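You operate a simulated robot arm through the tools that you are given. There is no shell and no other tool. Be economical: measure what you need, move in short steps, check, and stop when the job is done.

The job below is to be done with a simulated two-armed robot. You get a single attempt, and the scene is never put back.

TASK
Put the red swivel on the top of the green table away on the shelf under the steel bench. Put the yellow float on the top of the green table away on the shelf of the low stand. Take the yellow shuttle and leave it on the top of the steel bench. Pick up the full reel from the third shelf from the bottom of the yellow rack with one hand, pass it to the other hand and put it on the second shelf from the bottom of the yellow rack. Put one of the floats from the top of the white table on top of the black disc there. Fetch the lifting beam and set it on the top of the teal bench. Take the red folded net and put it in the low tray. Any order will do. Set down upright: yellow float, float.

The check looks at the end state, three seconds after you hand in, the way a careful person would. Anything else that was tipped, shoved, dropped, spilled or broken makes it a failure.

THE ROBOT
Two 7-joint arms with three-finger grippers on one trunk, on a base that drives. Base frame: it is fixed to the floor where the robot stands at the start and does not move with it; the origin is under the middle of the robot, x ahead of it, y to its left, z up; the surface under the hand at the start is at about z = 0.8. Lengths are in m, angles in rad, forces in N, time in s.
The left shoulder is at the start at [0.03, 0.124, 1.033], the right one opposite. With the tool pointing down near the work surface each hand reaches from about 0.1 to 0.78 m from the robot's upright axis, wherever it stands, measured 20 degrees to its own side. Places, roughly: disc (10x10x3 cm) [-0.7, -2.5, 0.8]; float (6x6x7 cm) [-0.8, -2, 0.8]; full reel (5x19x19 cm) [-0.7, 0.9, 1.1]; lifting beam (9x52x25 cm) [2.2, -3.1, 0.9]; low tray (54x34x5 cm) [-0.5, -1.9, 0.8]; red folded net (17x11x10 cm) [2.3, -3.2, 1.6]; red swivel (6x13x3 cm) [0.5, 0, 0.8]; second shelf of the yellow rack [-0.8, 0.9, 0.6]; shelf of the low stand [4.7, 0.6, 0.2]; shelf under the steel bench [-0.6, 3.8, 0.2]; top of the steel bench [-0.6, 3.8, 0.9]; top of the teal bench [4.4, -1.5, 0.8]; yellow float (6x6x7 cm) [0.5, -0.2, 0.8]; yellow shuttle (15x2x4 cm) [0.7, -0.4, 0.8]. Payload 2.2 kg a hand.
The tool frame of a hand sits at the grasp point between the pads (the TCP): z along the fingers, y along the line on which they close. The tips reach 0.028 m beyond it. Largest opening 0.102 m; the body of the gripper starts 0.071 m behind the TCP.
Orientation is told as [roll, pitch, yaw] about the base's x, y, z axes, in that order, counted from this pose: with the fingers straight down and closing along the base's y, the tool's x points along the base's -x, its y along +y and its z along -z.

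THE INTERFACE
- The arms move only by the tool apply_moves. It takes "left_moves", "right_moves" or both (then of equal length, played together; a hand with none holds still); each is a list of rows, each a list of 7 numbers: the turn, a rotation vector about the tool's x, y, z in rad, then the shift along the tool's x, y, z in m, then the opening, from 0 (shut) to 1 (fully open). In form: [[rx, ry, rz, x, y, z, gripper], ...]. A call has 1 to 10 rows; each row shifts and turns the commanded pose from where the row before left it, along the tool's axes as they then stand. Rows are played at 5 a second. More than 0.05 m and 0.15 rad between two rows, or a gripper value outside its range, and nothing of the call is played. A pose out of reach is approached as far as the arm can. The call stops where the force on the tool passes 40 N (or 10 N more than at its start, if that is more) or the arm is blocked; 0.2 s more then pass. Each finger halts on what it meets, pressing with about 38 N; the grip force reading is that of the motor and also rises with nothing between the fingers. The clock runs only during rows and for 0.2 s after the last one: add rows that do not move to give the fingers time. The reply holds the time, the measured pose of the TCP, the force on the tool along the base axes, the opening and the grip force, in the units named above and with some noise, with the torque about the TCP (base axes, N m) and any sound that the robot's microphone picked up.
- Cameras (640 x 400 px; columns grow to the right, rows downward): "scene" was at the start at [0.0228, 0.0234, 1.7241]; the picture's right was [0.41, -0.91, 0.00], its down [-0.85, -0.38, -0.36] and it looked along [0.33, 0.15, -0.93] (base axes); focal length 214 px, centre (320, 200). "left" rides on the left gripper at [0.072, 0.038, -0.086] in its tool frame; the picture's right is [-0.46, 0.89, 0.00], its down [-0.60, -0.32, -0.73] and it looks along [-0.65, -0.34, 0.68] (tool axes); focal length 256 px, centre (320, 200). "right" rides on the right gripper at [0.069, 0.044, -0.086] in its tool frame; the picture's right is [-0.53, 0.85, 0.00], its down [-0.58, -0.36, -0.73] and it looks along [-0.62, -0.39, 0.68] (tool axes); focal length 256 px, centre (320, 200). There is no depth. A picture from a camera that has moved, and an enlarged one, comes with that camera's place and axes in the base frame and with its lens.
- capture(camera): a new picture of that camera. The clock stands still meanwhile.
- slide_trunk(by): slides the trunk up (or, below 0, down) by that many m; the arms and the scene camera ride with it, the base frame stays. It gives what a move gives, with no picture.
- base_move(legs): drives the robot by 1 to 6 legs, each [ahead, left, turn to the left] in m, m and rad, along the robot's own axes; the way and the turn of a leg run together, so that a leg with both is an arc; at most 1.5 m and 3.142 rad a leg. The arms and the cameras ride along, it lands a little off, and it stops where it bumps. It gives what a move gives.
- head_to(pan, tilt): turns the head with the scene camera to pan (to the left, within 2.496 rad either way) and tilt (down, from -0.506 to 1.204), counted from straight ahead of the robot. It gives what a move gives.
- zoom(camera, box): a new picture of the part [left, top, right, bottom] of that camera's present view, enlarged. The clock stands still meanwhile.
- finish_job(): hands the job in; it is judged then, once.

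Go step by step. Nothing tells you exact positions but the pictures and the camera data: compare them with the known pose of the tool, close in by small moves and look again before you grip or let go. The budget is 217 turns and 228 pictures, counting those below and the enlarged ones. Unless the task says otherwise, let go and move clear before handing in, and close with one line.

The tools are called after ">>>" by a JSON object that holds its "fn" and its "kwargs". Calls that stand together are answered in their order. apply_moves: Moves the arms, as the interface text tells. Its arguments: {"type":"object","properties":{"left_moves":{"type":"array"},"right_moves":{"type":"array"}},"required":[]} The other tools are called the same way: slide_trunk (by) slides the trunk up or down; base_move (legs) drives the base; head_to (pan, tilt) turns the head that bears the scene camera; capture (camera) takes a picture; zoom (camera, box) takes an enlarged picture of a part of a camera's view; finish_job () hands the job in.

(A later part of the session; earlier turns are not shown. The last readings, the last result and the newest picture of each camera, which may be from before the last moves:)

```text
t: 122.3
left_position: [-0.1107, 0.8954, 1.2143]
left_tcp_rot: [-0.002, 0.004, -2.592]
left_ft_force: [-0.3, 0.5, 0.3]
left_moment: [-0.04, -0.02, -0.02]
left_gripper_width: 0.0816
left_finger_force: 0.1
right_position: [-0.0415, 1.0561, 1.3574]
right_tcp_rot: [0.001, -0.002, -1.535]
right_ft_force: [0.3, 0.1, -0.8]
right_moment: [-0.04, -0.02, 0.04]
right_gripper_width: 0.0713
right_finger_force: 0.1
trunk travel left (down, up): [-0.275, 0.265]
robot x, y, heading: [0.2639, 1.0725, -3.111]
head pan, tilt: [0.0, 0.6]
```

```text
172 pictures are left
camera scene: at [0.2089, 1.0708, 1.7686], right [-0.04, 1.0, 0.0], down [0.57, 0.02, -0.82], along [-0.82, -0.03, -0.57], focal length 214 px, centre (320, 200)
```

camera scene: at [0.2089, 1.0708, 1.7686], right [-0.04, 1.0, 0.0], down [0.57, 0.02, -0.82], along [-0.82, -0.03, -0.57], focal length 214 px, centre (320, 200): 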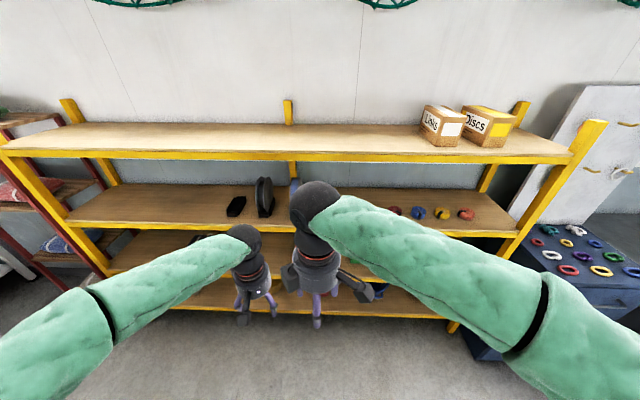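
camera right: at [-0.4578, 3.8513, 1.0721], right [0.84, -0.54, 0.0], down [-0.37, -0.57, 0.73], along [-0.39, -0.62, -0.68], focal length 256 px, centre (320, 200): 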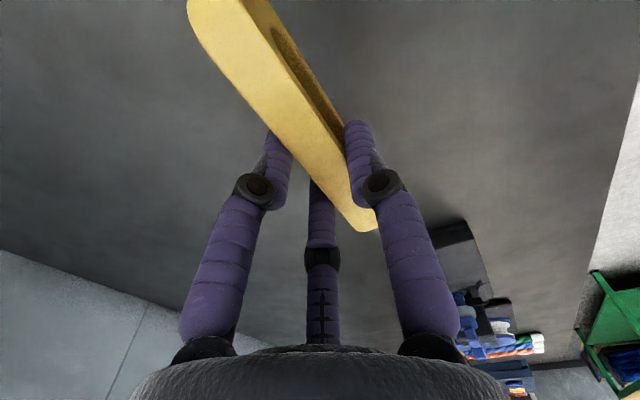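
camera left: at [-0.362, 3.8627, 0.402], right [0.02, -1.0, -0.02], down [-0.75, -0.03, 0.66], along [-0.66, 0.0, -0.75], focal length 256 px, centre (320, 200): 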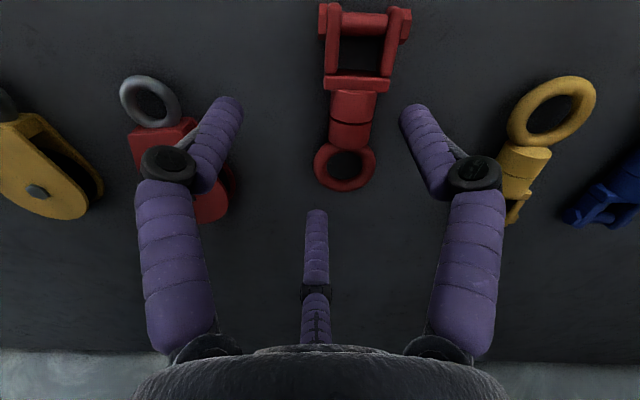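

I see the rack: the reels stand edge-on near y≈0.9 on the third shelf. I move the arms aside to get a clear view.

>>> {"fn": "apply_moves", "kwargs": {"left_moves": [[0, 0, 0, -0.024, 0.042, 0, 0.8], [0, 0, 0, -0.024, 0.042, 0, 0.8], [0, 0, 0, -0.024, 0.042, 0, 0.8], [0, 0, 0, -0.024, 0.042, 0, 0.8], [0, 0, 0, -0.024, 0.042, 0, 0.8]], "right_moves": [[0, 0, 0, 0.048, 0, 0, 0.7], [0, 0, 0, 0.048, 0, 0, 0.7], [0, 0, 0, 0.048, 0, 0, 0.7], [0, 0, 0, 0.048, 0, 0, 0.7], [0, 0, 0, 0.048, 0, 0, 0.7]]}}

>>> {"fn": "capture", "kwargs": {"camera": "scene"}}

>>> {"fn": "zoom", "kwargs": {"camera": "scene", "box": [180, 140, 400, 280]}}

```text
t: 123.5
left_position: [-0.1024, 0.6541, 1.212]
left_tcp_rot: [-0.002, 0.001, -2.595]
left_ft_force: [-0.4, -0.4, 0.0]
left_moment: [0.0, 0.01, 0.0]
left_gripper_width: 0.0818
left_finger_force: 0.1
right_position: [-0.0485, 1.2952, 1.3564]
right_tcp_rot: [0.0, -0.002, -1.536]
right_ft_force: [0.0, -0.3, -0.3]
right_moment: [0.01, 0.03, -0.01]
right_gripper_width: 0.0714
right_finger_force: 0.0
trunk travel left (down, up): [-0.275, 0.265]
robot x, y, heading: [0.2597, 1.0706, -3.104]
head pan, tilt: [0.0, 0.6]
```

```text
171 pictures are left
camera scene: at [0.2094, 1.0699, 1.7687], right [-0.04, 1.0, 0.0], down [0.56, 0.02, -0.83], along [-0.82, -0.03, -0.56], focal length 214 px, centre (320, 200)
```

scene: 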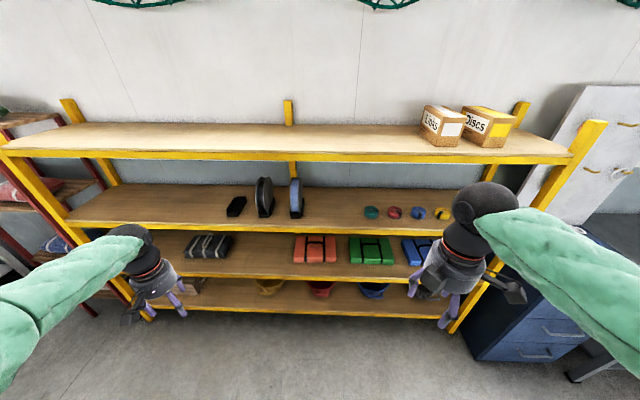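

```text
2.86 times, centred on (290, 210) of scene
camera zoom: at [0.2094, 1.0699, 1.7687], right [-0.04, 1.0, 0.0], down [0.56, 0.02, -0.83], along [-0.82, -0.03, -0.56], focal length 613 px, centre (406, 171)
```

zoom: 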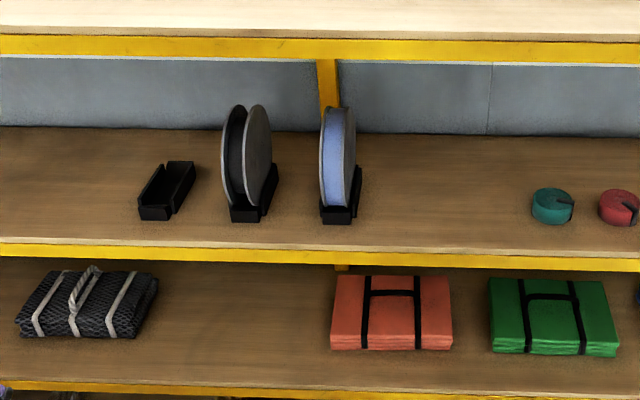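

The full reel (blue line) is the right one at y≈0.91; the left one is empty. I will take it from the front with the right hand fingers pointing forward, camera up. First position the base and rotate the right hand.

>>> {"fn": "base_move", "kwargs": {"legs": [[0.2, 0.31, -0.037]]}}

>>> {"fn": "apply_moves", "kwargs": {"right_moves": [[0.0863, 0.0863, -0.0863, 0, 0, 0, 1], [0.0863, 0.0863, -0.0863, 0, 0, 0, 1], [0.0863, 0.0863, -0.0863, 0, 0, 0, 1], [0.0863, 0.0863, -0.0863, 0, 0, 0, 1], [0.0863, 0.0863, -0.0863, 0, 0, 0, 1], [0.0863, 0.0863, -0.0863, 0, 0, 0, 1], [0.0863, 0.0863, -0.0863, 0, 0, 0, 1], [0.0863, 0.0863, -0.0863, 0, 0, 0, 1], [0.0863, 0.0863, -0.0863, 0, 0, 0, 1], [0.0863, 0.0863, -0.0863, 0, 0, 0, 1]]}}

>>> {"fn": "apply_moves", "kwargs": {"right_moves": [[0.0863, 0.0863, -0.0863, 0, 0, 0, 1], [0.0863, 0.0863, -0.0863, 0, 0, 0, 1], [0.0863, 0.0863, -0.0863, 0, 0, 0, 1], [0.0863, 0.0863, -0.0863, 0, 0, 0, 1], [0, 0, 0, 0, 0, 0, 1]]}}

>>> {"fn": "capture", "kwargs": {"camera": "scene"}}

>>> {"fn": "capture", "kwargs": {"camera": "right"}}

```text
t: 124.9
left_position: [-0.1194, 0.5776, 1.211]
left_tcp_rot: [-0.001, 0.004, -2.459]
left_ft_force: [-0.5, 0.5, -0.7]
left_moment: [0.08, -0.1, 0.02]
left_gripper_width: 0.0815
left_finger_force: 0.1
right_position: [-0.1511, 1.2199, 1.3573]
right_tcp_rot: [0.003, -0.001, -1.402]
right_ft_force: [-1.4, -1.8, -0.1]
right_moment: [0.06, -0.1, -0.01]
right_gripper_width: 0.0711
right_finger_force: 0.0
trunk travel left (down, up): [-0.275, 0.265]
robot x, y, heading: [0.1957, 1.0426, -2.974]
head pan, tilt: [0.0, 0.6]
stopped in leg 1: the robot was blocked; the commanded pose is now the measured one
```

```text
t: 127.1
left_position: [-0.115, 0.5811, 1.2133]
left_tcp_rot: [-0.001, 0.001, -2.458]
left_ft_force: [-0.4, 0.7, 2.1]
left_moment: [-0.03, -0.01, 0.0]
left_gripper_width: 0.0817
left_finger_force: 0.1
right_position: [-0.1469, 1.2245, 1.3583]
right_tcp_rot: [-0.619, 1.083, -0.803]
right_ft_force: [-0.1, -0.2, 1.1]
right_moment: [0.0, 0.05, 0.02]
right_gripper_width: 0.102
right_finger_force: 0.1
trunk travel left (down, up): [-0.275, 0.265]
robot x, y, heading: [0.1933, 1.0421, -2.973]
head pan, tilt: [0.0, 0.6]
```

```text
t: 128.3
left_position: [-0.1151, 0.5813, 1.2141]
left_tcp_rot: [-0.001, 0.0, -2.459]
left_ft_force: [0.5, 0.4, 0.6]
left_moment: [-0.07, -0.04, 0.02]
left_gripper_width: 0.0815
left_finger_force: 0.0
right_position: [-0.149, 1.2251, 1.3587]
right_tcp_rot: [-1.315, 1.565, -1.15]
right_ft_force: [-0.2, 0.1, 0.0]
right_moment: [0.02, 0.01, 0.04]
right_gripper_width: 0.102
right_finger_force: 0.0
trunk travel left (down, up): [-0.275, 0.265]
robot x, y, heading: [0.1952, 1.0406, -2.974]
head pan, tilt: [0.0, 0.6]
```

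```text
169 pictures are left
camera scene: at [0.1375, 1.0358, 1.7687], right [-0.17, 0.99, 0.0], down [0.56, 0.09, -0.82], along [-0.81, -0.14, -0.57], focal length 214 px, centre (320, 200)
```

scene: 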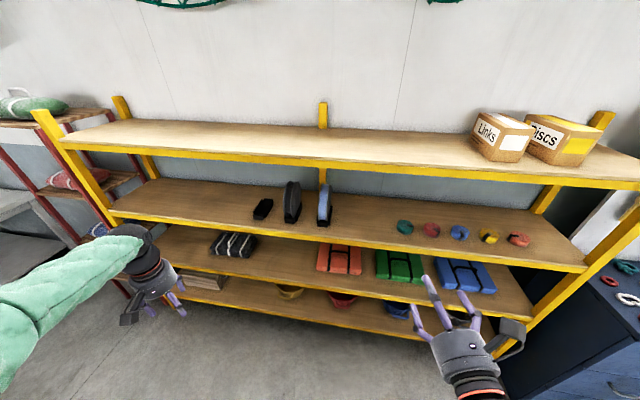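

```text
168 pictures are left
camera right: at [-0.0688, 1.2816, 1.4264], right [-0.14, 0.83, -0.54], down [0.78, -0.24, -0.57], along [-0.61, -0.5, -0.62], focal length 256 px, centre (320, 200)
```

right: 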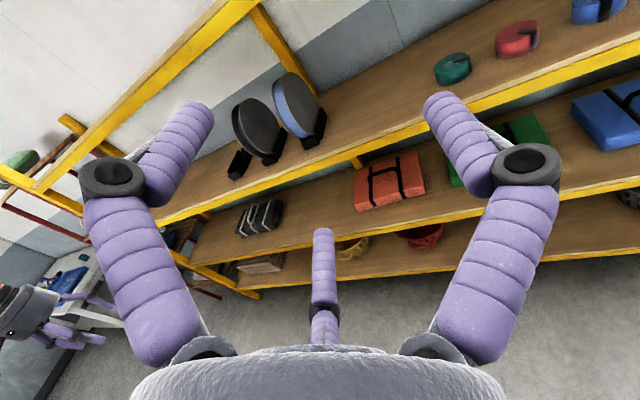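

The base bumped the table corner while strafing. I'll back away from it, straighten, go ahead first, then left.

>>> {"fn": "base_move", "kwargs": {"legs": [[0, -0.06, 0], [0, 0, -0.168], [0.26, 0, 0], [0, 0.33, 0]]}}

>>> {"fn": "capture", "kwargs": {"camera": "scene"}}

>>> {"fn": "capture", "kwargs": {"camera": "right"}}

```text
t: 133.2
left_position: [-0.4575, 0.3661, 1.2136]
left_tcp_rot: [-0.002, 0.0, -2.626]
left_ft_force: [0.2, 0.1, 0.1]
left_moment: [0.04, -0.02, 0.0]
left_gripper_width: 0.0815
left_finger_force: 0.0
right_position: [-0.3806, 1.0054, 1.3598]
right_tcp_rot: [-1.36, 1.566, -1.361]
right_ft_force: [0.6, -0.6, -0.6]
right_moment: [0.02, -0.03, 0.0]
right_gripper_width: 0.1019
right_finger_force: 0.1
trunk travel left (down, up): [-0.275, 0.265]
robot x, y, heading: [-0.0744, 0.7726, -3.141]
head pan, tilt: [0.0, 0.6]
```

```text
167 pictures are left
camera scene: at [-0.1308, 0.7717, 1.7687], right [0.0, 1.0, 0.0], down [0.56, 0.0, -0.83], along [-0.83, 0.0, -0.56], focal length 214 px, centre (320, 200)
```

scene: 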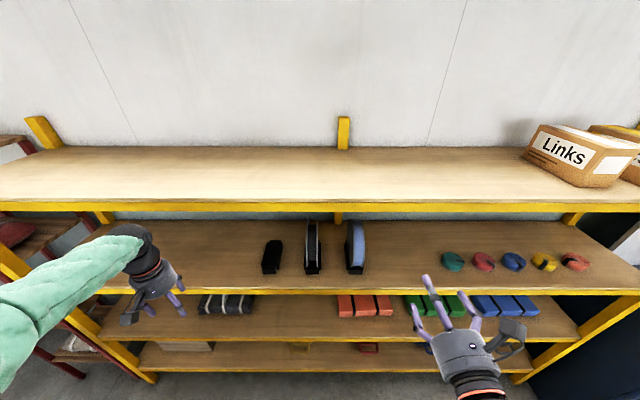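

```text
166 pictures are left
camera right: at [-0.2935, 1.049, 1.4273], right [0.0, 0.84, -0.54], down [0.73, -0.37, -0.57], along [-0.68, -0.39, -0.62], focal length 256 px, centre (320, 200)
```

right: 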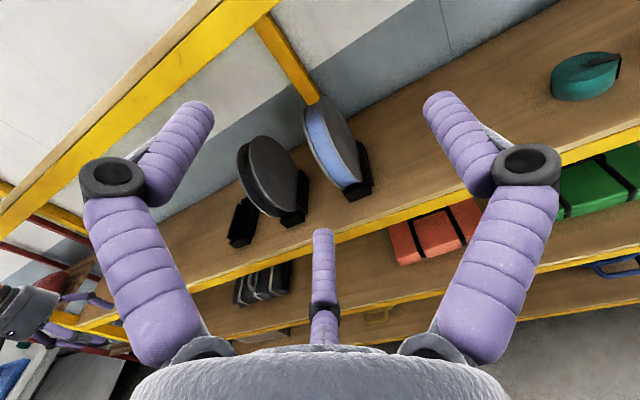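

Right hand is now horizontal, pointing at the rack. I zoom to measure the reel exactly.

>>> {"fn": "zoom", "kwargs": {"camera": "right", "box": [220, 80, 420, 205]}}

>>> {"fn": "zoom", "kwargs": {"camera": "scene", "box": [250, 200, 410, 300]}}

```text
3.20 times, centred on (320, 142) of right
camera zoom: at [-0.2935, 1.049, 1.4273], right [0.0, 0.84, -0.54], down [0.73, -0.37, -0.57], along [-0.68, -0.39, -0.62], focal length 819 px, centre (320, 384)
```

zoom: 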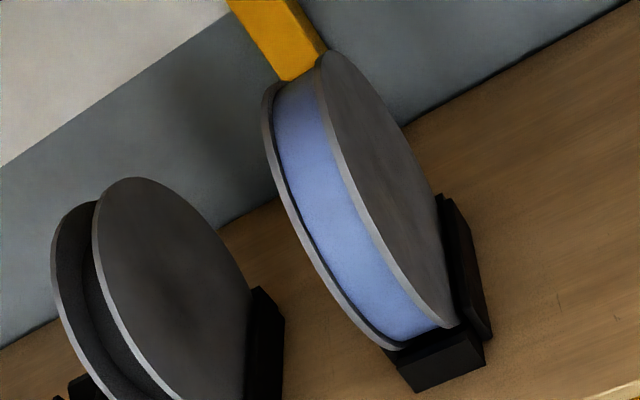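

```text
4.00 times, centred on (330, 250) of scene
camera zoom: at [-0.1308, 0.7717, 1.7687], right [0.0, 1.0, 0.0], down [0.56, 0.0, -0.83], along [-0.83, 0.0, -0.56], focal length 858 px, centre (280, 0)
```

zoom: 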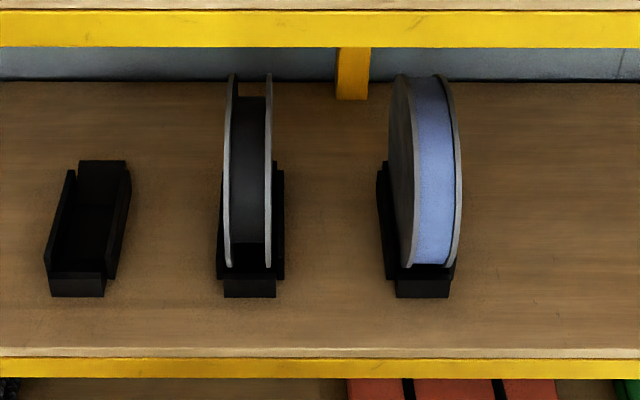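

Reel centre measured at about (-0.755, 0.908, 1.17). Approaching to a standoff in front of its rim.

>>> {"fn": "apply_moves", "kwargs": {"right_moves": [[0, 0, 0, -0.04, -0.024, 0, 1], [0, 0, 0, -0.04, -0.024, 0, 1], [0, 0, 0, -0.04, -0.024, 0, 1], [0, 0, 0, -0.04, -0.024, 0, 1], [0, 0, 0, -0.023, -0.014, 0.02, 1], [0, 0, 0, 0, 0, 0.04, 1], [0, 0, 0, 0, 0, 0.04, 1], [0, 0, 0, 0, 0, 0.04, 1]]}}

>>> {"fn": "capture", "kwargs": {"camera": "right"}}

>>> {"fn": "zoom", "kwargs": {"camera": "scene", "box": [250, 180, 450, 305]}}

```text
t: 135.0
left_position: [-0.4573, 0.3677, 1.2115]
left_tcp_rot: [-0.002, 0.001, -2.626]
left_ft_force: [-0.1, 0.4, -0.5]
left_moment: [-0.01, -0.05, -0.04]
left_gripper_width: 0.0817
left_finger_force: 0.0
right_position: [-0.5423, 0.8883, 1.1844]
right_tcp_rot: [-0.769, 1.565, -0.769]
right_ft_force: [0.1, 0.5, -0.9]
right_moment: [-0.02, 0.03, 0.01]
right_gripper_width: 0.1018
right_finger_force: 0.1
right hand out of reach, approached as far as the arm can: row 1, 2
trunk travel left (down, up): [-0.275, 0.265]
robot x, y, heading: [-0.0728, 0.7751, -3.14]
head pan, tilt: [0.0, 0.6]
```

```text
163 pictures are left
camera right: at [-0.4545, 0.9318, 1.2535], right [0.0, 0.84, -0.54], down [0.73, -0.37, -0.57], along [-0.68, -0.39, -0.62], focal length 256 px, centre (320, 200)
```

right: 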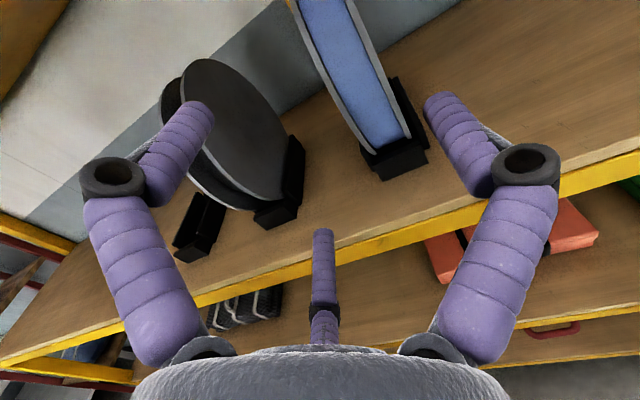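

```text
3.20 times, centred on (350, 242) of scene
camera zoom: at [-0.1326, 0.7728, 1.7686], right [0.0, 1.0, 0.0], down [0.57, 0.0, -0.82], along [-0.82, 0.0, -0.57], focal length 686 px, centre (224, 64)
```

zoom: 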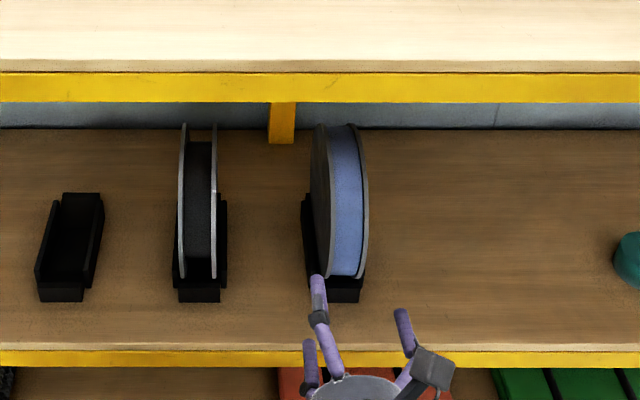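

Aligned. I shift 7 mm in y and insert the fingers around the rim.

>>> {"fn": "apply_moves", "kwargs": {"right_moves": [[0, 0, 0, 0, 0.007, 0.03, 1], [0, 0, 0, 0, 0, 0.04, 1], [0, 0, 0, 0, 0, 0.04, 1], [0, 0, 0, 0, 0, 0.04, 1], [0, 0, 0, 0, 0, 0, 1]]}}

>>> {"fn": "capture", "kwargs": {"camera": "right"}}

>>> {"fn": "zoom", "kwargs": {"camera": "scene", "box": [250, 180, 450, 305]}}

```text
t: 136.2
left_position: [-0.4552, 0.3662, 1.2128]
left_tcp_rot: [-0.003, 0.0, -2.627]
left_ft_force: [0.1, 0.1, -0.2]
left_moment: [-0.01, -0.02, 0.03]
left_gripper_width: 0.0815
left_finger_force: 0.1
right_position: [-0.6855, 0.8811, 1.1917]
right_tcp_rot: [-0.661, 1.565, -0.668]
right_ft_force: [1.0, 0.1, -0.1]
right_moment: [-0.01, 0.03, -0.02]
right_gripper_width: 0.102
right_finger_force: 0.0
right hand out of reach, approached as far as the arm can: row 2, 3, 4
trunk travel left (down, up): [-0.275, 0.265]
robot x, y, heading: [-0.0723, 0.773, -3.137]
head pan, tilt: [0.0, 0.6]
```

```text
161 pictures are left
camera right: at [-0.5983, 0.9237, 1.2607], right [0.01, 0.84, -0.54], down [0.73, -0.37, -0.57], along [-0.68, -0.39, -0.62], focal length 256 px, centre (320, 200)
```

right: 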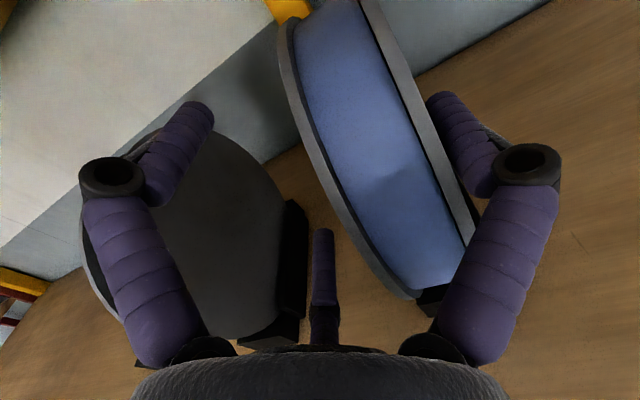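

```text
3.20 times, centred on (350, 242) of scene
camera zoom: at [-0.13, 0.7732, 1.7687], right [0.0, 1.0, 0.0], down [0.56, 0.0, -0.83], along [-0.83, 0.0, -0.56], focal length 686 px, centre (224, 64)
```

zoom: 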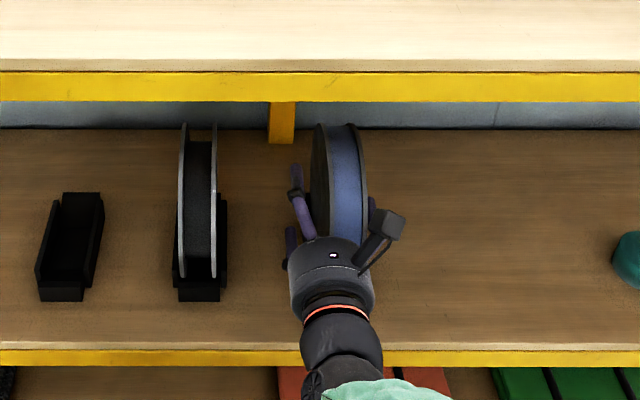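

The arm is at its reach limit and 14 mm too far −y. I correct with small base moves.

>>> {"fn": "base_move", "kwargs": {"legs": [[0, -0.013, 0], [0.03, 0, 0]]}}

>>> {"fn": "capture", "kwargs": {"camera": "right"}}

```text
t: 137.4
left_position: [-0.4888, 0.3802, 1.2119]
left_tcp_rot: [-0.002, 0.002, -2.628]
left_ft_force: [-1.2, 0.2, -0.4]
left_moment: [0.03, -0.1, -0.01]
left_gripper_width: 0.0816
left_finger_force: 0.1
right_position: [-0.7173, 0.8934, 1.19]
right_tcp_rot: [-0.487, 1.562, -0.495]
right_ft_force: [0.4, -0.5, -0.4]
right_moment: [0.02, 0.01, -0.04]
right_gripper_width: 0.102
right_finger_force: 0.0
trunk travel left (down, up): [-0.275, 0.265]
robot x, y, heading: [-0.1036, 0.7898, -3.138]
head pan, tilt: [0.0, 0.6]
```

```text
159 pictures are left
camera right: at [-0.63, 0.9362, 1.2596], right [0.01, 0.84, -0.54], down [0.73, -0.37, -0.57], along [-0.68, -0.39, -0.62], focal length 256 px, centre (320, 200)
```

right: 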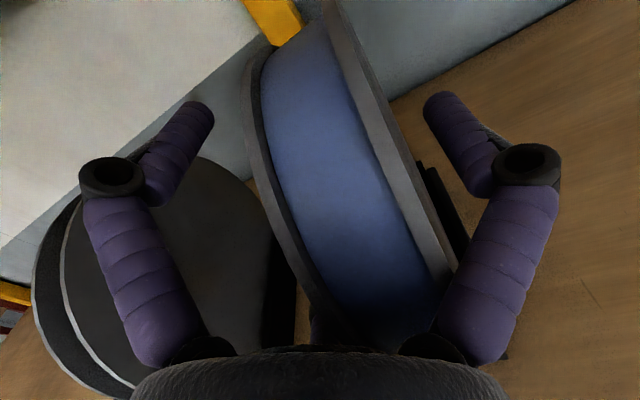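

Good insertion. A small +y correction, then close.

>>> {"fn": "apply_moves", "kwargs": {"right_moves": [[0, 0, 0, 0, 0.006, 0, 1], [0, 0, 0, 0, 0, 0, 0.8], [0, 0, 0, 0, 0, 0, 0.6], [0, 0, 0, 0, 0, 0, 0.3], [0, 0, 0, 0, 0, 0, 0], [0, 0, 0, 0, 0, 0, 0]]}}

>>> {"fn": "capture", "kwargs": {"camera": "right"}}

```text
t: 138.8
left_position: [-0.4863, 0.379, 1.2137]
left_tcp_rot: [-0.002, 0.001, -2.628]
left_ft_force: [-0.2, 0.0, -0.9]
left_moment: [-0.02, 0.02, -0.02]
left_gripper_width: 0.0814
left_finger_force: 0.0
right_position: [-0.7152, 0.9, 1.1916]
right_tcp_rot: [-0.396, 1.56, -0.41]
right_ft_force: [2.4, 1.9, -0.2]
right_moment: [0.44, -0.12, -0.16]
right_gripper_width: 0.0597
right_finger_force: 37.6
trunk travel left (down, up): [-0.275, 0.265]
robot x, y, heading: [-0.1029, 0.7843, -3.138]
head pan, tilt: [0.0, 0.6]
```

```text
158 pictures are left
camera right: at [-0.628, 0.9412, 1.2611], right [0.02, 0.84, -0.54], down [0.73, -0.38, -0.57], along [-0.68, -0.38, -0.62], focal length 256 px, centre (320, 200)
```

right: 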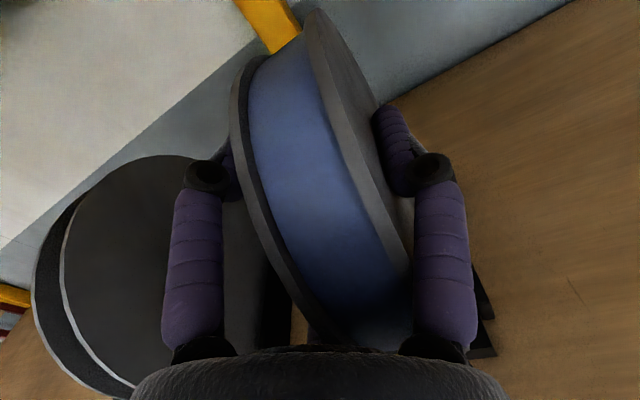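

Gripped. I lift with the trunk by 7 cm and check it left the cradle.

>>> {"fn": "slide_trunk", "kwargs": {"by": 0.07}}

>>> {"fn": "capture", "kwargs": {"camera": "right"}}

>>> {"fn": "zoom", "kwargs": {"camera": "scene", "box": [250, 160, 450, 305]}}

```text
t: 139.9
left_position: [-0.4859, 0.3807, 1.2821]
left_tcp_rot: [-0.001, 0.001, -2.626]
left_ft_force: [-0.7, -0.8, -0.7]
left_moment: [0.0, -0.03, 0.03]
left_gripper_width: 0.0816
left_finger_force: 0.0
right_position: [-0.716, 0.8991, 1.2607]
right_tcp_rot: [-0.339, 1.56, -0.355]
right_ft_force: [-0.1, 0.6, -8.3]
right_moment: [-0.06, -0.17, -0.01]
right_gripper_width: 0.0594
right_finger_force: 38.4
trunk travel left (down, up): [-0.345, 0.195]
robot x, y, heading: [-0.1029, 0.7886, -3.14]
head pan, tilt: [0.0, 0.6]
```

```text
157 pictures are left
camera right: at [-0.6289, 0.9409, 1.33], right [0.02, 0.84, -0.54], down [0.73, -0.38, -0.57], along [-0.68, -0.38, -0.62], focal length 256 px, centre (320, 200)
```

right: 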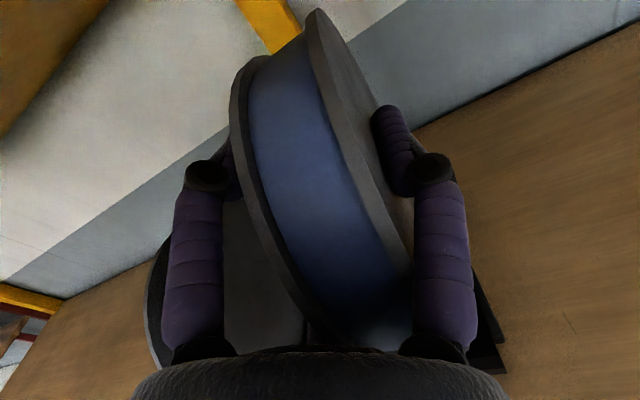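

```text
2.76 times, centred on (350, 232) of scene
camera zoom: at [-0.1615, 0.7861, 1.8385], right [0.0, 1.0, 0.0], down [0.57, 0.0, -0.82], along [-0.82, 0.0, -0.57], focal length 592 px, centre (237, 110)
```

zoom: 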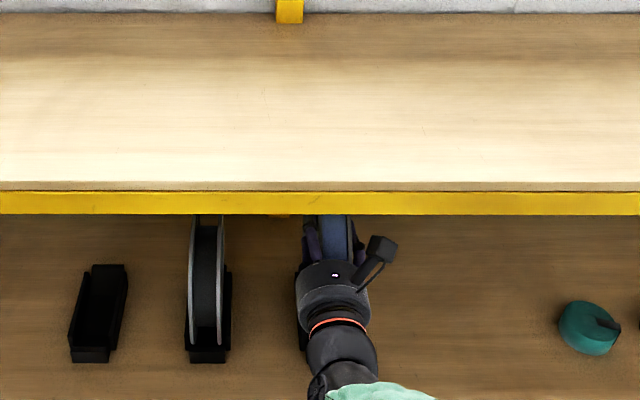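

Lifted cleanly. Now back the base 0.1 m and retract the arm to get the reel out.

>>> {"fn": "base_move", "kwargs": {"legs": [[-0.1, 0, 0]]}}

>>> {"fn": "apply_moves", "kwargs": {"right_moves": [[0, 0, 0, 0, 0, -0.045, 0], [0, 0, 0, 0, 0, -0.045, 0], [0, 0, 0, 0, 0, -0.045, 0], [0, 0, 0, 0, 0, -0.045, 0], [0, 0, 0, 0, 0, -0.045, 0]]}}

>>> {"fn": "capture", "kwargs": {"camera": "scene"}}

```text
t: 141.0
left_position: [-0.3861, 0.3808, 1.2822]
left_tcp_rot: [-0.002, 0.0, -2.626]
left_ft_force: [0.8, 0.0, 0.2]
left_moment: [0.0, -0.02, -0.02]
left_gripper_width: 0.0816
left_finger_force: 0.0
right_position: [-0.6156, 0.899, 1.2607]
right_tcp_rot: [-0.391, 1.559, -0.403]
right_ft_force: [0.4, -1.0, -7.3]
right_moment: [-0.06, -0.23, -0.02]
right_gripper_width: 0.0595
right_finger_force: 38.3
trunk travel left (down, up): [-0.345, 0.195]
robot x, y, heading: [-0.0051, 0.7869, -3.141]
head pan, tilt: [0.0, 0.6]
```

```text
t: 142.2
left_position: [-0.3858, 0.3803, 1.2837]
left_tcp_rot: [-0.003, -0.001, -2.626]
left_ft_force: [-0.4, 0.4, 1.2]
left_moment: [-0.01, 0.0, -0.01]
left_gripper_width: 0.0818
left_finger_force: 0.0
right_position: [-0.3906, 0.8972, 1.2639]
right_tcp_rot: [-0.533, 1.56, -0.548]
right_ft_force: [0.2, 0.4, -7.4]
right_moment: [-0.07, -0.22, 0.02]
right_gripper_width: 0.0597
right_finger_force: 37.8
trunk travel left (down, up): [-0.345, 0.195]
robot x, y, heading: [-0.0048, 0.7838, -3.137]
head pan, tilt: [0.0, 0.6]
```

```text
155 pictures are left
camera scene: at [-0.0596, 0.7867, 1.8387], right [0.0, 1.0, 0.0], down [0.56, 0.0, -0.83], along [-0.83, 0.0, -0.56], focal length 214 px, centre (320, 200)
```

scene: 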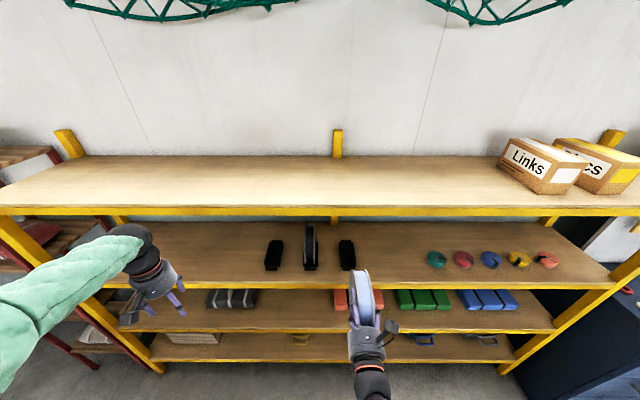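

The reel is out. For the hand-over I bring it to the robot's middle and a bit lower, and bring the left hand above it, fingers down.

>>> {"fn": "apply_moves", "kwargs": {"left_moves": [[0, 0, 0.128, 0, 0, -0.025, 1], [0, 0, 0.128, 0, 0, -0.025, 1], [0, 0, 0.128, 0, 0, -0.025, 1], [0, 0, 0.127, 0, 0, -0.025, 1], [0, 0, 0, -0.008, -0.045, 0, 1], [0, 0, 0, -0.008, -0.045, 0, 1], [0, 0, 0, -0.008, -0.045, 0, 1], [0, 0, 0, -0.008, -0.045, 0, 1]], "right_moves": [[0, 0, 0, -0.025, -0.03, 0, 0], [0, 0, 0, -0.025, -0.03, 0, 0], [0, 0, 0, -0.025, -0.03, 0, 0], [0, 0, 0, -0.025, -0.03, 0, 0], [0, 0, 0, 0, 0, 0, 0], [0, 0, 0, 0, 0, 0, 0], [0, 0, 0, 0, 0, 0, 0], [0, 0, 0, 0, 0, 0, 0]]}}

>>> {"fn": "apply_moves", "kwargs": {"left_moves": [[0, 0, 0, -0.008, -0.045, 0, 1], [0, 0, 0, -0.008, -0.045, 0, 1], [0, 0, 0, -0.008, -0.045, 0, 1], [0, 0, 0, -0.008, -0.045, 0, 1], [0, 0, 0, -0.01, -0.04, 0, 1]]}}

>>> {"fn": "capture", "kwargs": {"camera": "scene"}}

>>> {"fn": "capture", "kwargs": {"camera": "left"}}

```text
t: 144.0
left_position: [-0.4182, 0.5621, 1.3837]
left_tcp_rot: [0.0, 0.001, -3.136]
left_ft_force: [0.8, -0.7, 0.7]
left_moment: [-0.02, -0.03, -0.01]
left_gripper_width: 0.1021
left_finger_force: 0.2
right_position: [-0.392, 0.7751, 1.1632]
right_tcp_rot: [-0.392, 1.559, -0.406]
right_ft_force: [-1.0, 1.1, -7.6]
right_moment: [-0.04, -0.26, 0.04]
right_gripper_width: 0.0599
right_finger_force: 38.1
trunk travel left (down, up): [-0.345, 0.195]
robot x, y, heading: [0.0001, 0.7883, -3.14]
head pan, tilt: [0.0, 0.6]
```

```text
t: 145.2
left_position: [-0.4619, 0.7825, 1.3827]
left_tcp_rot: [0.001, 0.0, -3.138]
left_ft_force: [-0.4, 0.2, -0.7]
left_moment: [0.0, 0.0, 0.0]
left_gripper_width: 0.102
left_finger_force: 0.0
right_position: [-0.394, 0.7757, 1.1645]
right_tcp_rot: [-0.399, 1.56, -0.414]
right_ft_force: [0.1, 0.5, -7.2]
right_moment: [-0.04, -0.2, -0.02]
right_gripper_width: 0.0595
right_finger_force: 38.4
trunk travel left (down, up): [-0.345, 0.195]
robot x, y, heading: [-0.0035, 0.7862, -3.139]
head pan, tilt: [0.0, 0.6]
```

```text
154 pictures are left
camera scene: at [-0.062, 0.7878, 1.8386], right [0.0, 1.0, 0.0], down [0.57, 0.0, -0.82], along [-0.82, 0.0, -0.57], focal length 214 px, centre (320, 200)
```

scene: 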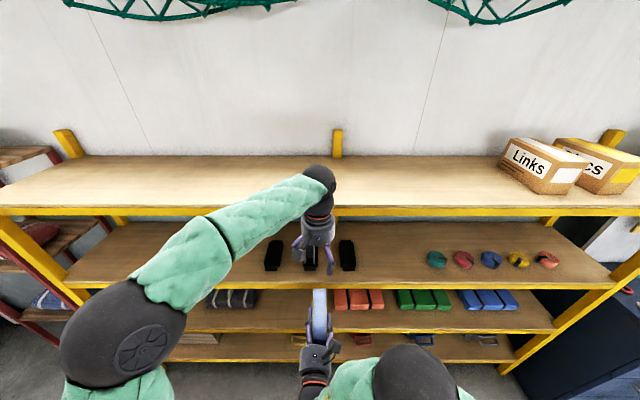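

```text
153 pictures are left
camera left: at [-0.3903, 0.7441, 1.469], right [-0.46, -0.89, 0.0], down [-0.61, 0.31, 0.73], along [-0.65, 0.34, -0.68], focal length 256 px, centre (320, 200)
```

left: 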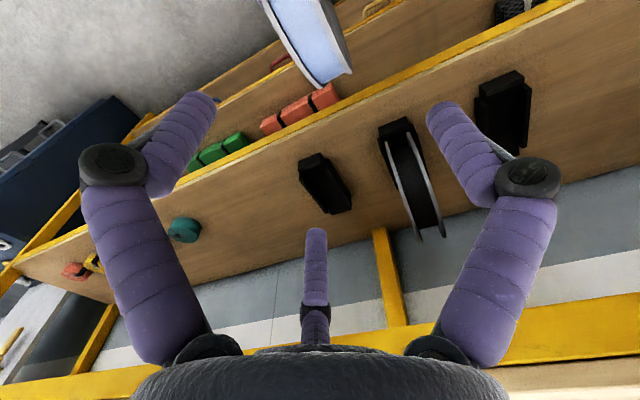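

Reel position matches expectation. I lower the left hand onto its top rim.

>>> {"fn": "apply_moves", "kwargs": {"left_moves": [[0, 0, 0, 0, -0.012, 0.03, 1], [0, 0, 0, 0, 0, 0.04, 1], [0, 0, 0, 0, 0, 0.04, 1], [0, 0, 0, 0, 0, 0, 1]]}}

>>> {"fn": "capture", "kwargs": {"camera": "left"}}

>>> {"fn": "capture", "kwargs": {"camera": "right"}}

```text
t: 146.2
left_position: [-0.463, 0.7919, 1.2743]
left_tcp_rot: [-0.002, -0.002, -3.135]
left_ft_force: [-1.1, -0.5, 0.3]
left_moment: [0.0, 0.07, 0.01]
left_gripper_width: 0.1022
left_finger_force: 0.0
right_position: [-0.3912, 0.7746, 1.1645]
right_tcp_rot: [-0.347, 1.559, -0.36]
right_ft_force: [0.5, 0.0, -7.3]
right_moment: [-0.09, -0.23, 0.01]
right_gripper_width: 0.0598
right_finger_force: 38.1
trunk travel left (down, up): [-0.345, 0.195]
robot x, y, heading: [-0.0036, 0.7868, -3.14]
head pan, tilt: [0.0, 0.6]
```

```text
152 pictures are left
camera left: at [-0.3894, 0.7535, 1.3604], right [-0.46, -0.89, 0.0], down [-0.6, 0.31, 0.73], along [-0.65, 0.34, -0.68], focal length 256 px, centre (320, 200)
```

left: 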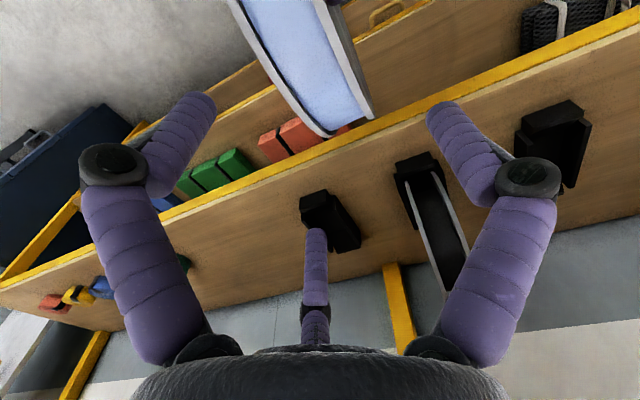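

```text
151 pictures are left
camera right: at [-0.3044, 0.8164, 1.2332], right [0.02, 0.84, -0.54], down [0.73, -0.38, -0.57], along [-0.68, -0.38, -0.62], focal length 256 px, centre (320, 200)
```

right: 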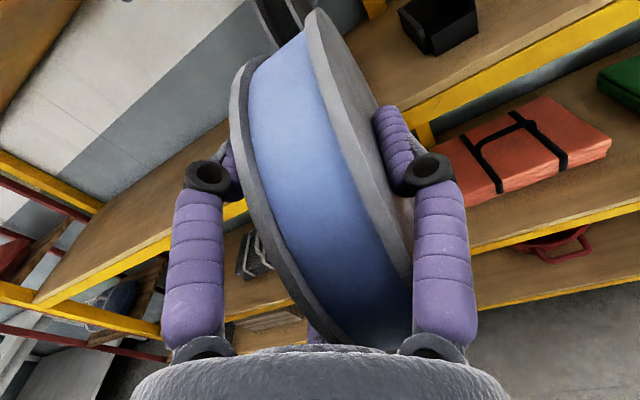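

Continue down 3.5 cm and check alignment.

>>> {"fn": "apply_moves", "kwargs": {"left_moves": [[0, 0, 0, 0, 0, 0.035, 1], [0, 0, 0, 0, 0, 0, 1]]}}

>>> {"fn": "capture", "kwargs": {"camera": "left"}}

>>> {"fn": "zoom", "kwargs": {"camera": "scene", "box": [260, 180, 400, 400]}}

```text
t: 146.8
left_position: [-0.4604, 0.7929, 1.239]
left_tcp_rot: [-0.003, -0.001, -3.137]
left_ft_force: [0.5, -0.3, -0.5]
left_moment: [-0.01, 0.01, 0.04]
left_gripper_width: 0.102
left_finger_force: 0.0
right_position: [-0.3913, 0.7744, 1.1634]
right_tcp_rot: [-0.343, 1.561, -0.357]
right_ft_force: [0.8, -0.3, -7.6]
right_moment: [-0.04, -0.27, -0.03]
right_gripper_width: 0.0596
right_finger_force: 38.0
trunk travel left (down, up): [-0.345, 0.195]
robot x, y, heading: [-0.0053, 0.7846, -3.142]
head pan, tilt: [0.0, 0.6]
```

```text
150 pictures are left
camera left: at [-0.3894, 0.7538, 1.3248], right [-0.46, -0.89, 0.0], down [-0.61, 0.31, 0.73], along [-0.65, 0.34, -0.68], focal length 256 px, centre (320, 200)
```

left: 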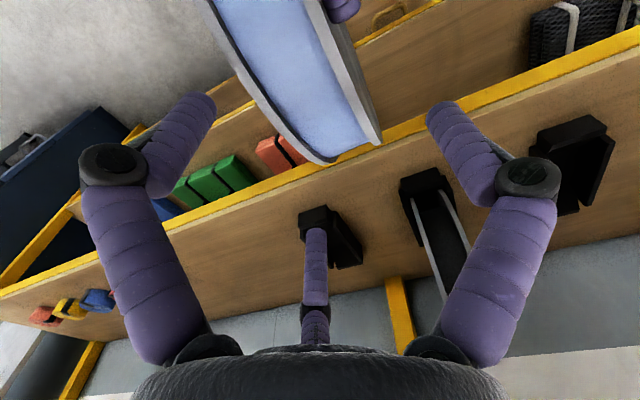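

```text
1.82 times, centred on (330, 290) of scene
camera zoom: at [-0.0602, 0.7858, 1.8387], right [0.0, 1.0, 0.0], down [0.56, 0.0, -0.83], along [-0.83, 0.0, -0.56], focal length 390 px, centre (302, 36)
```

zoom: 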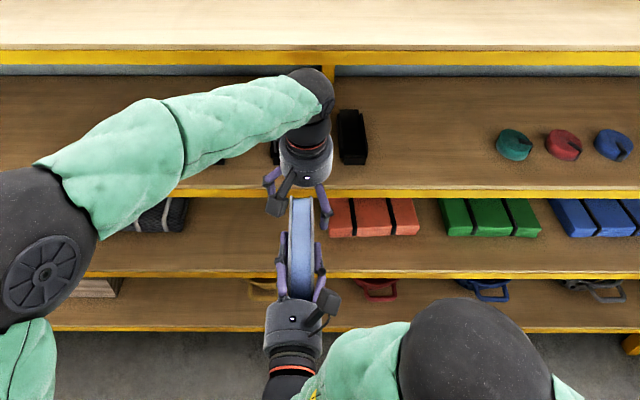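

Good. Final descent with a 4 mm sideways correction, then close.

>>> {"fn": "apply_moves", "kwargs": {"left_moves": [[0, 0, 0, 0, -0.004, 0.017, 1], [0, 0, 0, 0, 0, 0.017, 1], [0, 0, 0, 0, 0, 0, 1]]}}

>>> {"fn": "capture", "kwargs": {"camera": "left"}}

```text
t: 147.6
left_position: [-0.4625, 0.7958, 1.2046]
left_tcp_rot: [-0.001, 0.0, -3.135]
left_ft_force: [0.8, -0.1, 0.0]
left_moment: [0.0, 0.01, 0.0]
left_gripper_width: 0.1019
left_finger_force: 0.2
right_position: [-0.3923, 0.7745, 1.1629]
right_tcp_rot: [-0.352, 1.558, -0.363]
right_ft_force: [-0.8, 0.5, -7.3]
right_moment: [-0.08, -0.3, -0.03]
right_gripper_width: 0.0597
right_finger_force: 37.8
trunk travel left (down, up): [-0.345, 0.195]
robot x, y, heading: [-0.0035, 0.7843, -3.139]
head pan, tilt: [0.0, 0.6]
```

```text
148 pictures are left
camera left: at [-0.3898, 0.7579, 1.2904], right [-0.46, -0.89, 0.0], down [-0.6, 0.31, 0.73], along [-0.65, 0.34, -0.68], focal length 256 px, centre (320, 200)
```

left: 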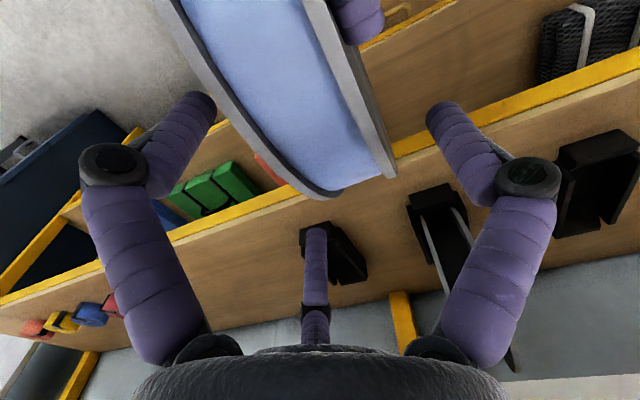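

Fingers surround the rim; close the left hand.

>>> {"fn": "apply_moves", "kwargs": {"left_moves": [[0, 0, 0, 0, 0, 0, 0.8], [0, 0, 0, 0, 0, 0, 0.6], [0, 0, 0, 0, 0, 0, 0.3], [0, 0, 0, 0, 0, 0, 0], [0, 0, 0, 0, 0, 0, 0]]}}

>>> {"fn": "capture", "kwargs": {"camera": "left"}}

```text
t: 148.8
left_position: [-0.4624, 0.7947, 1.2044]
left_tcp_rot: [-0.001, 0.0, -3.139]
left_ft_force: [1.0, -18.2, 2.8]
left_moment: [-0.64, -0.19, -0.88]
left_gripper_width: 0.0604
left_finger_force: 38.7
right_position: [-0.3909, 0.7761, 1.1629]
right_tcp_rot: [-0.237, 1.559, -0.25]
right_ft_force: [-0.9, 19.0, -10.2]
right_moment: [-0.24, -0.28, -0.4]
right_gripper_width: 0.0599
right_finger_force: 37.8
trunk travel left (down, up): [-0.345, 0.195]
robot x, y, heading: [-0.0038, 0.7873, -3.14]
head pan, tilt: [0.0, 0.6]
```

```text
147 pictures are left
camera left: at [-0.3899, 0.7571, 1.2905], right [-0.46, -0.89, 0.0], down [-0.61, 0.32, 0.73], along [-0.65, 0.34, -0.68], focal length 256 px, centre (320, 200)
```

left: 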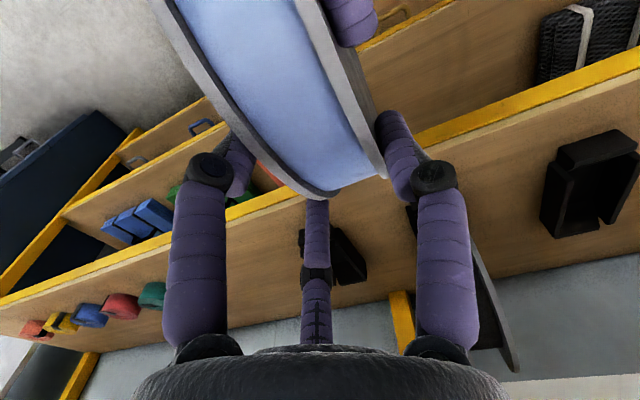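

Left grip is firm (same width). Now open the right hand and withdraw it.

>>> {"fn": "apply_moves", "kwargs": {"right_moves": [[0, 0, 0, 0, 0, 0, 0.8], [0, 0, 0, 0, 0, 0, 1], [0, 0, 0, 0, 0, 0, 1], [0, 0, 0, 0, 0, -0.03, 1], [0, 0, 0, 0, 0, -0.04, 1], [0, 0, 0, 0, 0, -0.04, 1]]}}

>>> {"fn": "capture", "kwargs": {"camera": "left"}}

>>> {"fn": "capture", "kwargs": {"camera": "scene"}}

```text
t: 150.2
left_position: [-0.4603, 0.7959, 1.204]
left_tcp_rot: [-0.002, 0.0, -3.137]
left_ft_force: [0.1, -0.5, 0.4]
left_moment: [0.1, 0.29, 0.0]
left_gripper_width: 0.0599
left_finger_force: 38.7
right_position: [-0.2797, 0.7731, 1.1658]
right_tcp_rot: [-0.471, 1.559, -0.486]
right_ft_force: [1.0, -0.2, -0.5]
right_moment: [-0.03, 0.01, 0.01]
right_gripper_width: 0.1019
right_finger_force: 0.0
trunk travel left (down, up): [-0.345, 0.195]
robot x, y, heading: [-0.0047, 0.7837, -3.134]
head pan, tilt: [0.0, 0.6]
```

```text
146 pictures are left
camera left: at [-0.3884, 0.7575, 1.2909], right [-0.46, -0.89, 0.0], down [-0.6, 0.31, 0.73], along [-0.65, 0.34, -0.68], focal length 256 px, centre (320, 200)
```

left: 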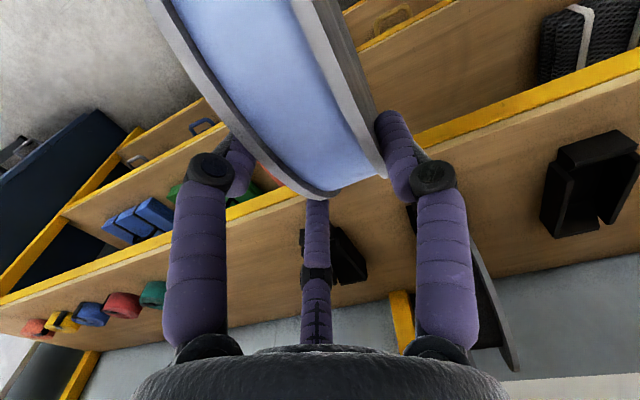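

```text
145 pictures are left
camera scene: at [-0.0589, 0.7855, 1.8387], right [0.0, 1.0, 0.0], down [0.56, 0.0, -0.83], along [-0.83, 0.0, -0.56], focal length 214 px, centre (320, 200)
```

scene: 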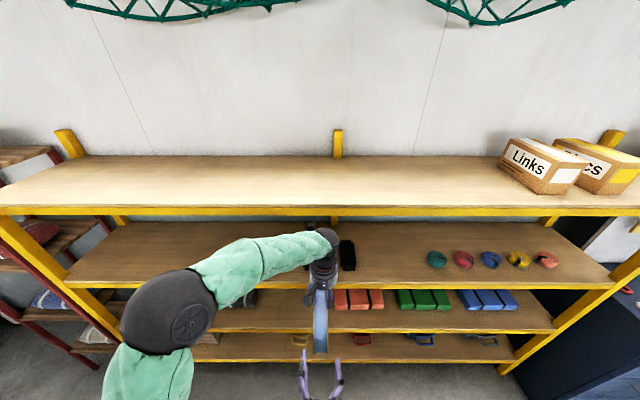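

Hand-over done. I move the right hand aside and pull the left hand with the reel back, then rotate it to lay the reel horizontal.

>>> {"fn": "apply_moves", "kwargs": {"left_moves": [[0, 0, 0, 0, 0, 0, 0], [0, 0, 0, 0, 0, 0, 0], [0, 0, 0, 0, 0, 0, 0], [0, 0, 0, 0, 0, 0, 0], [0, 0, 0, 0, 0.02, -0.01, 0], [0, 0, 0, 0.03, 0.02, 0, 0], [0, 0, 0, 0.03, 0.02, 0, 0], [0, 0, 0, 0.02, 0.02, 0, 0]], "right_moves": [[0, 0, 0, 0, 0.045, 0, 0.6], [0, 0, 0, 0, 0.045, 0, 0.6], [0, 0, 0, 0, 0.045, 0, 0.6], [0, 0, 0, 0, 0.045, 0, 0.6], [0, 0, 0, 0, 0.045, 0, 0.6], [0, 0, 0, 0, 0.045, 0, 0.6], [0, 0, 0, 0, 0.03, 0, 0.6], [0, 0, 0, 0, 0, 0, 0.6]]}}

>>> {"fn": "apply_moves", "kwargs": {"left_moves": [[0, -0.145, 0, 0, 0, 0, 0], [0, -0.145, 0, 0, 0, 0, 0], [0, -0.145, 0, 0, 0, 0, 0], [0, -0.145, 0, 0, 0, 0, 0], [0, -0.145, 0, 0, 0, 0, 0], [0, -0.145, 0, 0, 0, 0, 0], [0, -0.145, 0, 0, 0, 0, 0], [0, -0.145, 0, 0, 0, 0, 0], [0, -0.145, 0, 0, 0, 0, 0], [0, -0.145, 0, 0, 0, 0, 0]]}}

>>> {"fn": "capture", "kwargs": {"camera": "scene"}}

```text
t: 151.1
left_position: [-0.463, 0.7968, 1.2013]
left_tcp_rot: [0.001, 0.003, -3.137]
left_ft_force: [-0.4, 0.2, -0.4]
left_moment: [0.05, 0.26, -0.03]
left_gripper_width: 0.0595
left_finger_force: 38.2
right_position: [-0.3143, 0.8331, 1.1995]
right_tcp_rot: [-2.145, 1.327, -2.139]
right_ft_force: [0.6, 0.0, 0.0]
right_moment: [-0.02, -0.03, -0.02]
right_gripper_width: 0.0611
right_finger_force: 0.2
right hand out of reach, approached as far as the arm can: row 4
trunk travel left (down, up): [-0.345, 0.195]
robot x, y, heading: [-0.0035, 0.7861, -3.145]
head pan, tilt: [0.0, 0.6]
stopped in row 4 (right hand): the arm was blocked; the commanded pose is now the measured one
```

```text
t: 153.0
left_position: [-0.4677, 0.7953, 1.2161]
left_tcp_rot: [-0.06, -1.265, -3.072]
left_ft_force: [2.0, -3.2, -1.6]
left_moment: [0.2, -1.21, -0.49]
left_gripper_width: 0.0599
left_finger_force: 38.0
right_position: [-0.3142, 0.8332, 1.1978]
right_tcp_rot: [-2.104, 1.333, -2.106]
right_ft_force: [-5.1, 6.3, -16.5]
right_moment: [-0.01, -0.02, -0.04]
right_gripper_width: 0.053
right_finger_force: 0.2
trunk travel left (down, up): [-0.345, 0.195]
robot x, y, heading: [-0.0062, 0.7864, -3.14]
head pan, tilt: [0.0, 0.6]
stopped in row 9 (right hand): the force on the tool passed its limit at 51 N (the readings are from after the stop); the commanded pose is now the measured one
```

```text
144 pictures are left
camera scene: at [-0.0612, 0.7861, 1.8386], right [0.0, 1.0, 0.0], down [0.57, 0.0, -0.82], along [-0.82, 0.0, -0.57], focal length 214 px, centre (320, 200)
```

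scene: 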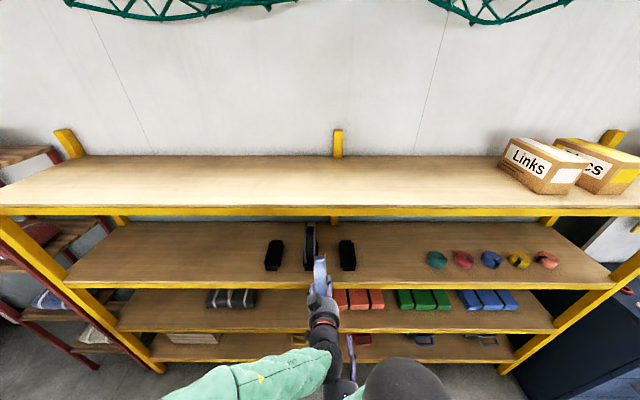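

The right hand got blocked and touched the left wrist as it pitched. I move the left hand (with the reel) off to the left to separate them.

>>> {"fn": "apply_moves", "kwargs": {"left_moves": [[0, 0, 0, 0, 0.03, 0, 0], [0, 0, 0, 0, 0.04, 0, 0], [0, 0, 0, 0, 0.04, 0, 0], [0, 0, 0, 0, 0.04, 0, 0]]}}

>>> {"fn": "head_to", "kwargs": {"pan": 0.0, "tilt": 1.0}}

>>> {"fn": "capture", "kwargs": {"camera": "scene"}}

```text
t: 154.0
left_position: [-0.4633, 0.6445, 1.2125]
left_tcp_rot: [-0.057, -1.264, -3.075]
left_ft_force: [0.4, -0.7, -7.7]
left_moment: [0.06, -0.54, 0.01]
left_gripper_width: 0.0594
left_finger_force: 38.2
right_position: [-0.3133, 0.8316, 1.199]
right_tcp_rot: [-2.121, 1.331, -2.121]
right_ft_force: [-0.1, 0.4, -0.1]
right_moment: [0.03, -0.01, -0.01]
right_gripper_width: 0.0613
right_finger_force: 0.0
trunk travel left (down, up): [-0.345, 0.195]
robot x, y, heading: [-0.0016, 0.7837, -3.145]
head pan, tilt: [0.0, 0.6]
```

```text
t: 154.9
left_position: [-0.4639, 0.6451, 1.2139]
left_tcp_rot: [-0.055, -1.266, -3.072]
left_ft_force: [0.6, -0.4, -8.3]
left_moment: [0.06, -0.54, 0.02]
left_gripper_width: 0.0598
left_finger_force: 38.2
right_position: [-0.3142, 0.8326, 1.197]
right_tcp_rot: [-2.12, 1.332, -2.118]
right_ft_force: [0.7, 0.1, 0.1]
right_moment: [-0.01, 0.02, -0.02]
right_gripper_width: 0.061
right_finger_force: 0.0
trunk travel left (down, up): [-0.345, 0.195]
robot x, y, heading: [-0.0026, 0.7867, -3.139]
head pan, tilt: [0.0, 1.0]
```

```text
143 pictures are left
camera scene: at [-0.0421, 0.7857, 1.8067], right [0.0, 1.0, 0.0], down [0.84, 0.0, -0.54], along [-0.54, 0.0, -0.84], focal length 214 px, centre (320, 200)
```

scene: 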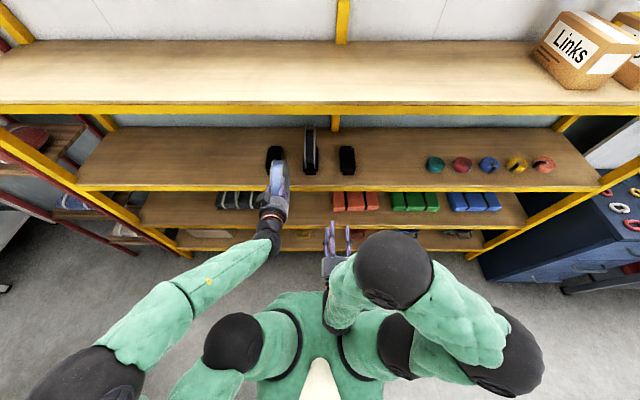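

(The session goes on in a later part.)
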